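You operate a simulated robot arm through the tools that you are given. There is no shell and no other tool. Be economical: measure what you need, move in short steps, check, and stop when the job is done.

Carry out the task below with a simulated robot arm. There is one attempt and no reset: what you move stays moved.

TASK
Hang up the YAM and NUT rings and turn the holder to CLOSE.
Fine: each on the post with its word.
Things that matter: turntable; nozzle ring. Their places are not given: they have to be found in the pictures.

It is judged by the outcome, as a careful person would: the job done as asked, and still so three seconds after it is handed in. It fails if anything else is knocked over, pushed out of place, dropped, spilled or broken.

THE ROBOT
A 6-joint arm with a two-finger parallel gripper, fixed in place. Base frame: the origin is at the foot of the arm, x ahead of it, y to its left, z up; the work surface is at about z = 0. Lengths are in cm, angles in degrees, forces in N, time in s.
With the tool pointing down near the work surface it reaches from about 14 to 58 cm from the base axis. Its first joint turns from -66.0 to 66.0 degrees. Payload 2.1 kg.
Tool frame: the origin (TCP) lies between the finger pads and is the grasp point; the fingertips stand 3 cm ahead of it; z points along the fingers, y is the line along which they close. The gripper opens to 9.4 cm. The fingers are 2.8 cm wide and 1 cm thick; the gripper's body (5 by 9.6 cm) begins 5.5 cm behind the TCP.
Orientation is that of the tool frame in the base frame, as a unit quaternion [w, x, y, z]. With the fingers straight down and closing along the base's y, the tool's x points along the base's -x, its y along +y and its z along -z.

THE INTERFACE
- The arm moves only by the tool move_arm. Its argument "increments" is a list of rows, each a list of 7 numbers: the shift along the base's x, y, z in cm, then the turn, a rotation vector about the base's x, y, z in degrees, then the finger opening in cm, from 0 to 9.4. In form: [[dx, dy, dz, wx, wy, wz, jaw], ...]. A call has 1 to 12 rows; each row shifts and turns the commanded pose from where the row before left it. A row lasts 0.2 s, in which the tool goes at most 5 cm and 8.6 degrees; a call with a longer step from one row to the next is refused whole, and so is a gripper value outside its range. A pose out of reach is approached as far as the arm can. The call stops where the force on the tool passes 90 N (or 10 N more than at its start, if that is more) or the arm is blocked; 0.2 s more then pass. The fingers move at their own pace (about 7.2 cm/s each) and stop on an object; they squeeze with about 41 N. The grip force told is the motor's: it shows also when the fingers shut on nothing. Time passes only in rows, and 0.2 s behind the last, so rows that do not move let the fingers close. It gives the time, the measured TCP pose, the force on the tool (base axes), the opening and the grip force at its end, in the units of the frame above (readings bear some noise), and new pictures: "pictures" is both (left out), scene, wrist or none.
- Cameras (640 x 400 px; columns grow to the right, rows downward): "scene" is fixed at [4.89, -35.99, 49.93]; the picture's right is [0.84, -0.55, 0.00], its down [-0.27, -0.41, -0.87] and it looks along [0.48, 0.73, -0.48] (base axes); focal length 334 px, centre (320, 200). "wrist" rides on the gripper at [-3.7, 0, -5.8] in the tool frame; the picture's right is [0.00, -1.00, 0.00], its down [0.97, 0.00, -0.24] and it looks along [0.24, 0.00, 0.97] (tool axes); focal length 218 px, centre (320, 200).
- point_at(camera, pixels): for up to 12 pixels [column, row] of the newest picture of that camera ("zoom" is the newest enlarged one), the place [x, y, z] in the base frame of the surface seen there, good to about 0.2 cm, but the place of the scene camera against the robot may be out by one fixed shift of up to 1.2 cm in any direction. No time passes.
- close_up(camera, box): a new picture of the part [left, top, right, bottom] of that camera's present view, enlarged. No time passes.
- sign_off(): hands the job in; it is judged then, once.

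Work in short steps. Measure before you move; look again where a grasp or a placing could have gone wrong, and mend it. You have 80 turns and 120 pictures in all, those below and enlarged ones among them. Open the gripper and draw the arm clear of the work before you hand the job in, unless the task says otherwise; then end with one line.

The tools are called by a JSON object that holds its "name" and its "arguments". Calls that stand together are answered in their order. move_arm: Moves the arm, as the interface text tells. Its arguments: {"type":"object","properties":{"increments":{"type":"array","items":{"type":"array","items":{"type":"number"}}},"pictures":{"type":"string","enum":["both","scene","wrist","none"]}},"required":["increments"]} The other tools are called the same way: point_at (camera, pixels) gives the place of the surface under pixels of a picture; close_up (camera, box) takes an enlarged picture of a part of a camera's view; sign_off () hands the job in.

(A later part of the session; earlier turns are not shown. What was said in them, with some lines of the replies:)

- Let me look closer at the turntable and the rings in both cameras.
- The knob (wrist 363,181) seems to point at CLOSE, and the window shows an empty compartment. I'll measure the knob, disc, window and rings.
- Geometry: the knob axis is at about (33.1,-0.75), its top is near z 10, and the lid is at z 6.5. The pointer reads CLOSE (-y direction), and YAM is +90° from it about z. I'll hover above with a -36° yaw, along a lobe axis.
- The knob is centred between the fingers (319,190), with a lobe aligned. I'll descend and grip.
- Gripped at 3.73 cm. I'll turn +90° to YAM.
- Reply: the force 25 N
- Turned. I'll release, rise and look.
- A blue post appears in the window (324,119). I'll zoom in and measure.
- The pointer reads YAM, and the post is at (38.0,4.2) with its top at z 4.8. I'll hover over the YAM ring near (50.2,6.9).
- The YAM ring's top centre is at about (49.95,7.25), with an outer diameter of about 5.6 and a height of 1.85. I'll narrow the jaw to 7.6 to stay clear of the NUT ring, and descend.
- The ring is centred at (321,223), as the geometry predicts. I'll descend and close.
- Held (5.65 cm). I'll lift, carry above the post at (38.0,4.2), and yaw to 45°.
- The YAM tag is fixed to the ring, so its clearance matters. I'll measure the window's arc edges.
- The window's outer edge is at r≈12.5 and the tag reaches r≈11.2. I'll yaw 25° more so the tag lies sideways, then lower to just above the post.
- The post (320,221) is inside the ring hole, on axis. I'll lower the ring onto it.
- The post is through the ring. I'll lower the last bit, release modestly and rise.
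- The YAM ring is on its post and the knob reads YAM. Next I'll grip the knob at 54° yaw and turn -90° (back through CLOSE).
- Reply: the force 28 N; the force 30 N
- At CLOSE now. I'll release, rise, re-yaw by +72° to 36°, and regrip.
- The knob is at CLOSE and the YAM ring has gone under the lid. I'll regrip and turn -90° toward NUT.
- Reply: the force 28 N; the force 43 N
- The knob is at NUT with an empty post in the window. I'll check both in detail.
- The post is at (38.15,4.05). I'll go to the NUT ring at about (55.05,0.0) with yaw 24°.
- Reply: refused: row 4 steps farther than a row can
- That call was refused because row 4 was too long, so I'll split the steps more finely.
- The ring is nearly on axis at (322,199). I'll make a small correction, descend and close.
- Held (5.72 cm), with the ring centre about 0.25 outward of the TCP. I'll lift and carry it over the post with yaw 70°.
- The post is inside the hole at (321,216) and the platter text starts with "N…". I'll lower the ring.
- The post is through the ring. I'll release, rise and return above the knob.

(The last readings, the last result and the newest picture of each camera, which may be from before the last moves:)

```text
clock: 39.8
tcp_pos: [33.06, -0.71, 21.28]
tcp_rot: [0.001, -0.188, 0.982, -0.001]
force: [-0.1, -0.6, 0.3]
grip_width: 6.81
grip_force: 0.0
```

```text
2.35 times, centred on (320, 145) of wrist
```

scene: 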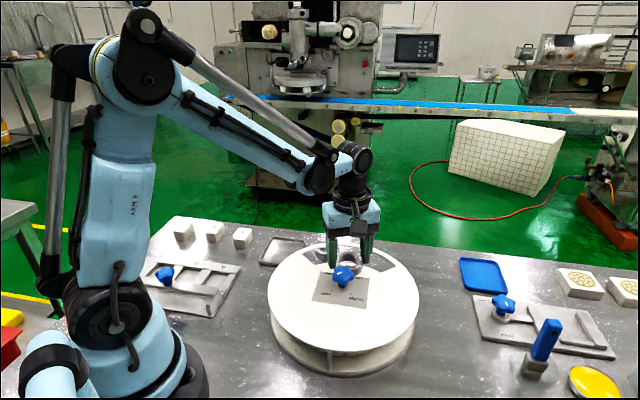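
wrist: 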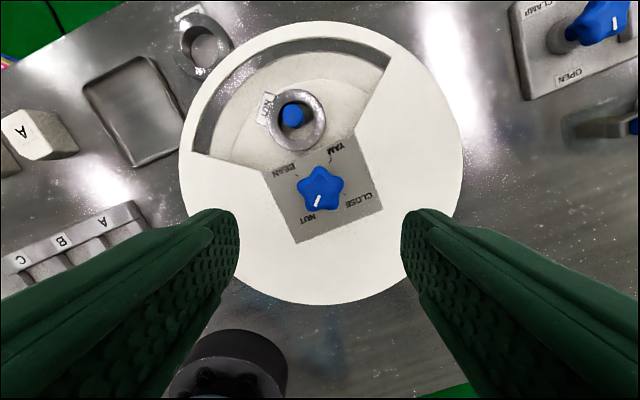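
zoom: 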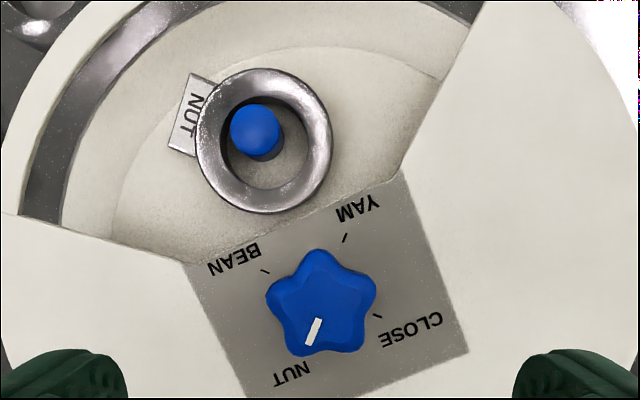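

Both rings are hung. To turn NUT→CLOSE (+90°), I'll yaw to -54°, descend and grip.

{"name": "move_arm", "arguments": {"increments": [[0, 0, 0, 0, 0, -8.4, 7], [0, 0, 0, 0, 0, -8.4, 7], [0, 0, 0, 0, 0, -8.4, 7], [0, 0, 0, 0, 0, -8.4, 7], [0, 0, 0, 0, 0, -8.4, 7], [0, 0, 0, 0, 0, -8.4, 7], [0, 0, 0, 0, 0, -8.4, 7], [0, 0, 0, 0, 0, -8.4, 7], [0, 0, 0, 0, 0, -8.4, 7], [0, 0, -4, 0, 0, 0, 7], [0, 0, -2, 0, 0, 0, 7]], "pictures": "wrist"}}

{"name": "move_arm", "arguments": {"increments": [[0, 0, -3, 0, 0, 0, 7], [0, 0, -2, 0, 0, 0, 7], [0, 0, 0, 0, 0, 0, 3], [0, 0, 0, 0, 0, 0, 3], [0, 0, 0, 0, 0, 0, 3]], "pictures": "none"}}

{"name": "move_arm", "arguments": {"increments": [[0, 0, 0, 0, 0, 7.5, 3], [0, 0, 0, 0, 0, 7.5, 3], [0, 0, 0, 0, 0, 7.5, 3], [0, 0, 0, 0, 0, 7.5, 3], [0, 0, 0, 0, 0, 7.5, 3], [0, 0, 0, 0, 0, 7.5, 3], [0, 0, 0, 0, 0, 7.5, 3], [0, 0, 0, 0, 0, 7.5, 3], [0, 0, 0, 0, 0, 7.5, 3], [0, 0, 0, 0, 0, 7.5, 3], [0, 0, 0, 0, 0, 7.5, 3], [0, 0, 0, 0, 0, 7.5, 3]], "pictures": "none"}}

{"name": "move_arm", "arguments": {"increments": [[0, 0, 0, 0, 0, 0, 7], [0, 0, 0, 0, 0, 0, 7], [0, 0, 4, 0, 0, 0, 7], [0, 0, 4, 0, 0, 0, 7], [0, 0, 4, 0, 0, 0, 7], [0, 0, 4, 0, 0, 0, 7], [0, 0, 4, 0, 0, 0, 7], [0, 0, 0, 0, 0, 0, 7]], "pictures": "both"}}

{"name": "close_up", "arguments": {"camera": "wrist", "box": [240, 80, 400, 240]}}

```text
clock: 42.2
tcp_pos: [33.11, -0.59, 15.22]
tcp_rot: [0.001, 0.452, 0.892, -0.001]
force: [-0.5, 0.6, -0.7]
grip_width: 7.04
grip_force: 0.0
```

wrist: 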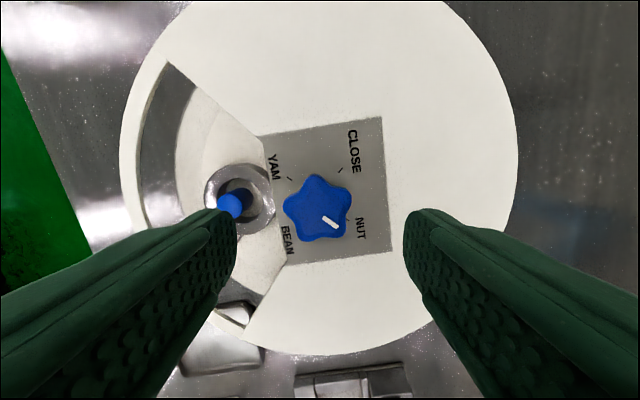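

```text
clock: 43.4
tcp_pos: [33.02, -0.57, 10.18]
tcp_rot: [0.001, 0.452, 0.892, 0.0]
force: [11.7, 6.3, -19.1]
grip_width: 3.73
grip_force: 45.4
```

```text
clock: 46.0
tcp_pos: [32.99, -0.89, 10.17]
tcp_rot: [0.0, -0.311, 0.95, -0.002]
force: [-1.1, -21.7, -28.3]
grip_width: 3.7
grip_force: 45.3
```

```text
clock: 47.8
tcp_pos: [32.97, -0.77, 30.32]
tcp_rot: [0.002, -0.312, 0.95, 0.0]
force: [-0.2, 0.5, -0.2]
grip_width: 6.99
grip_force: 0.0
```

scene: 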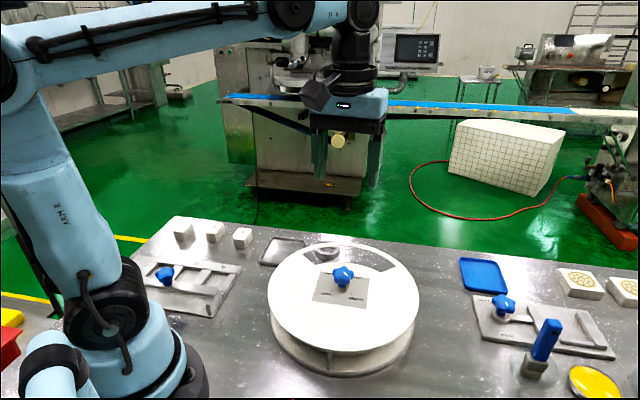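
wrist: 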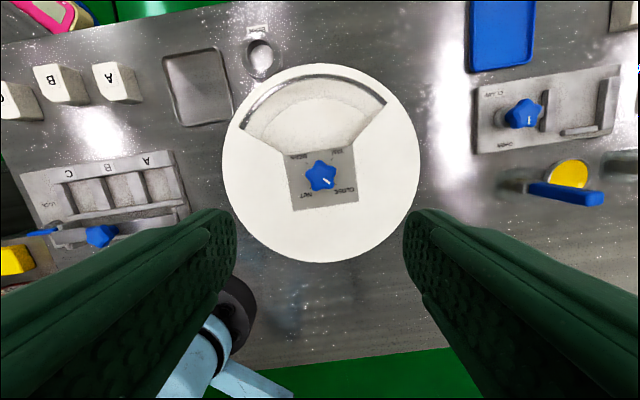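

```text
2.50 times, centred on (320, 160) of wrist
```

zoom: 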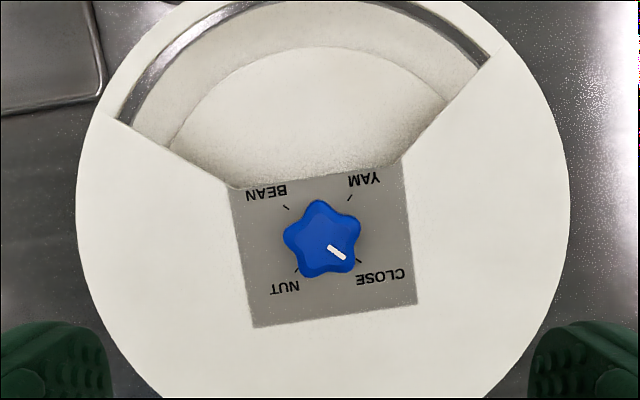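

The knob reads CLOSE, the window shows an empty compartment, and both rings are inside on their posts. The gripper is open and clear, so I'll hand in.

{"name": "sign_off", "arguments": {}}

```text
The job is handed in.
```

The YAM and NUT rings each hang on the post with their word, the holder is turned to CLOSE, and the job is handed in with the gripper open and the arm clear.
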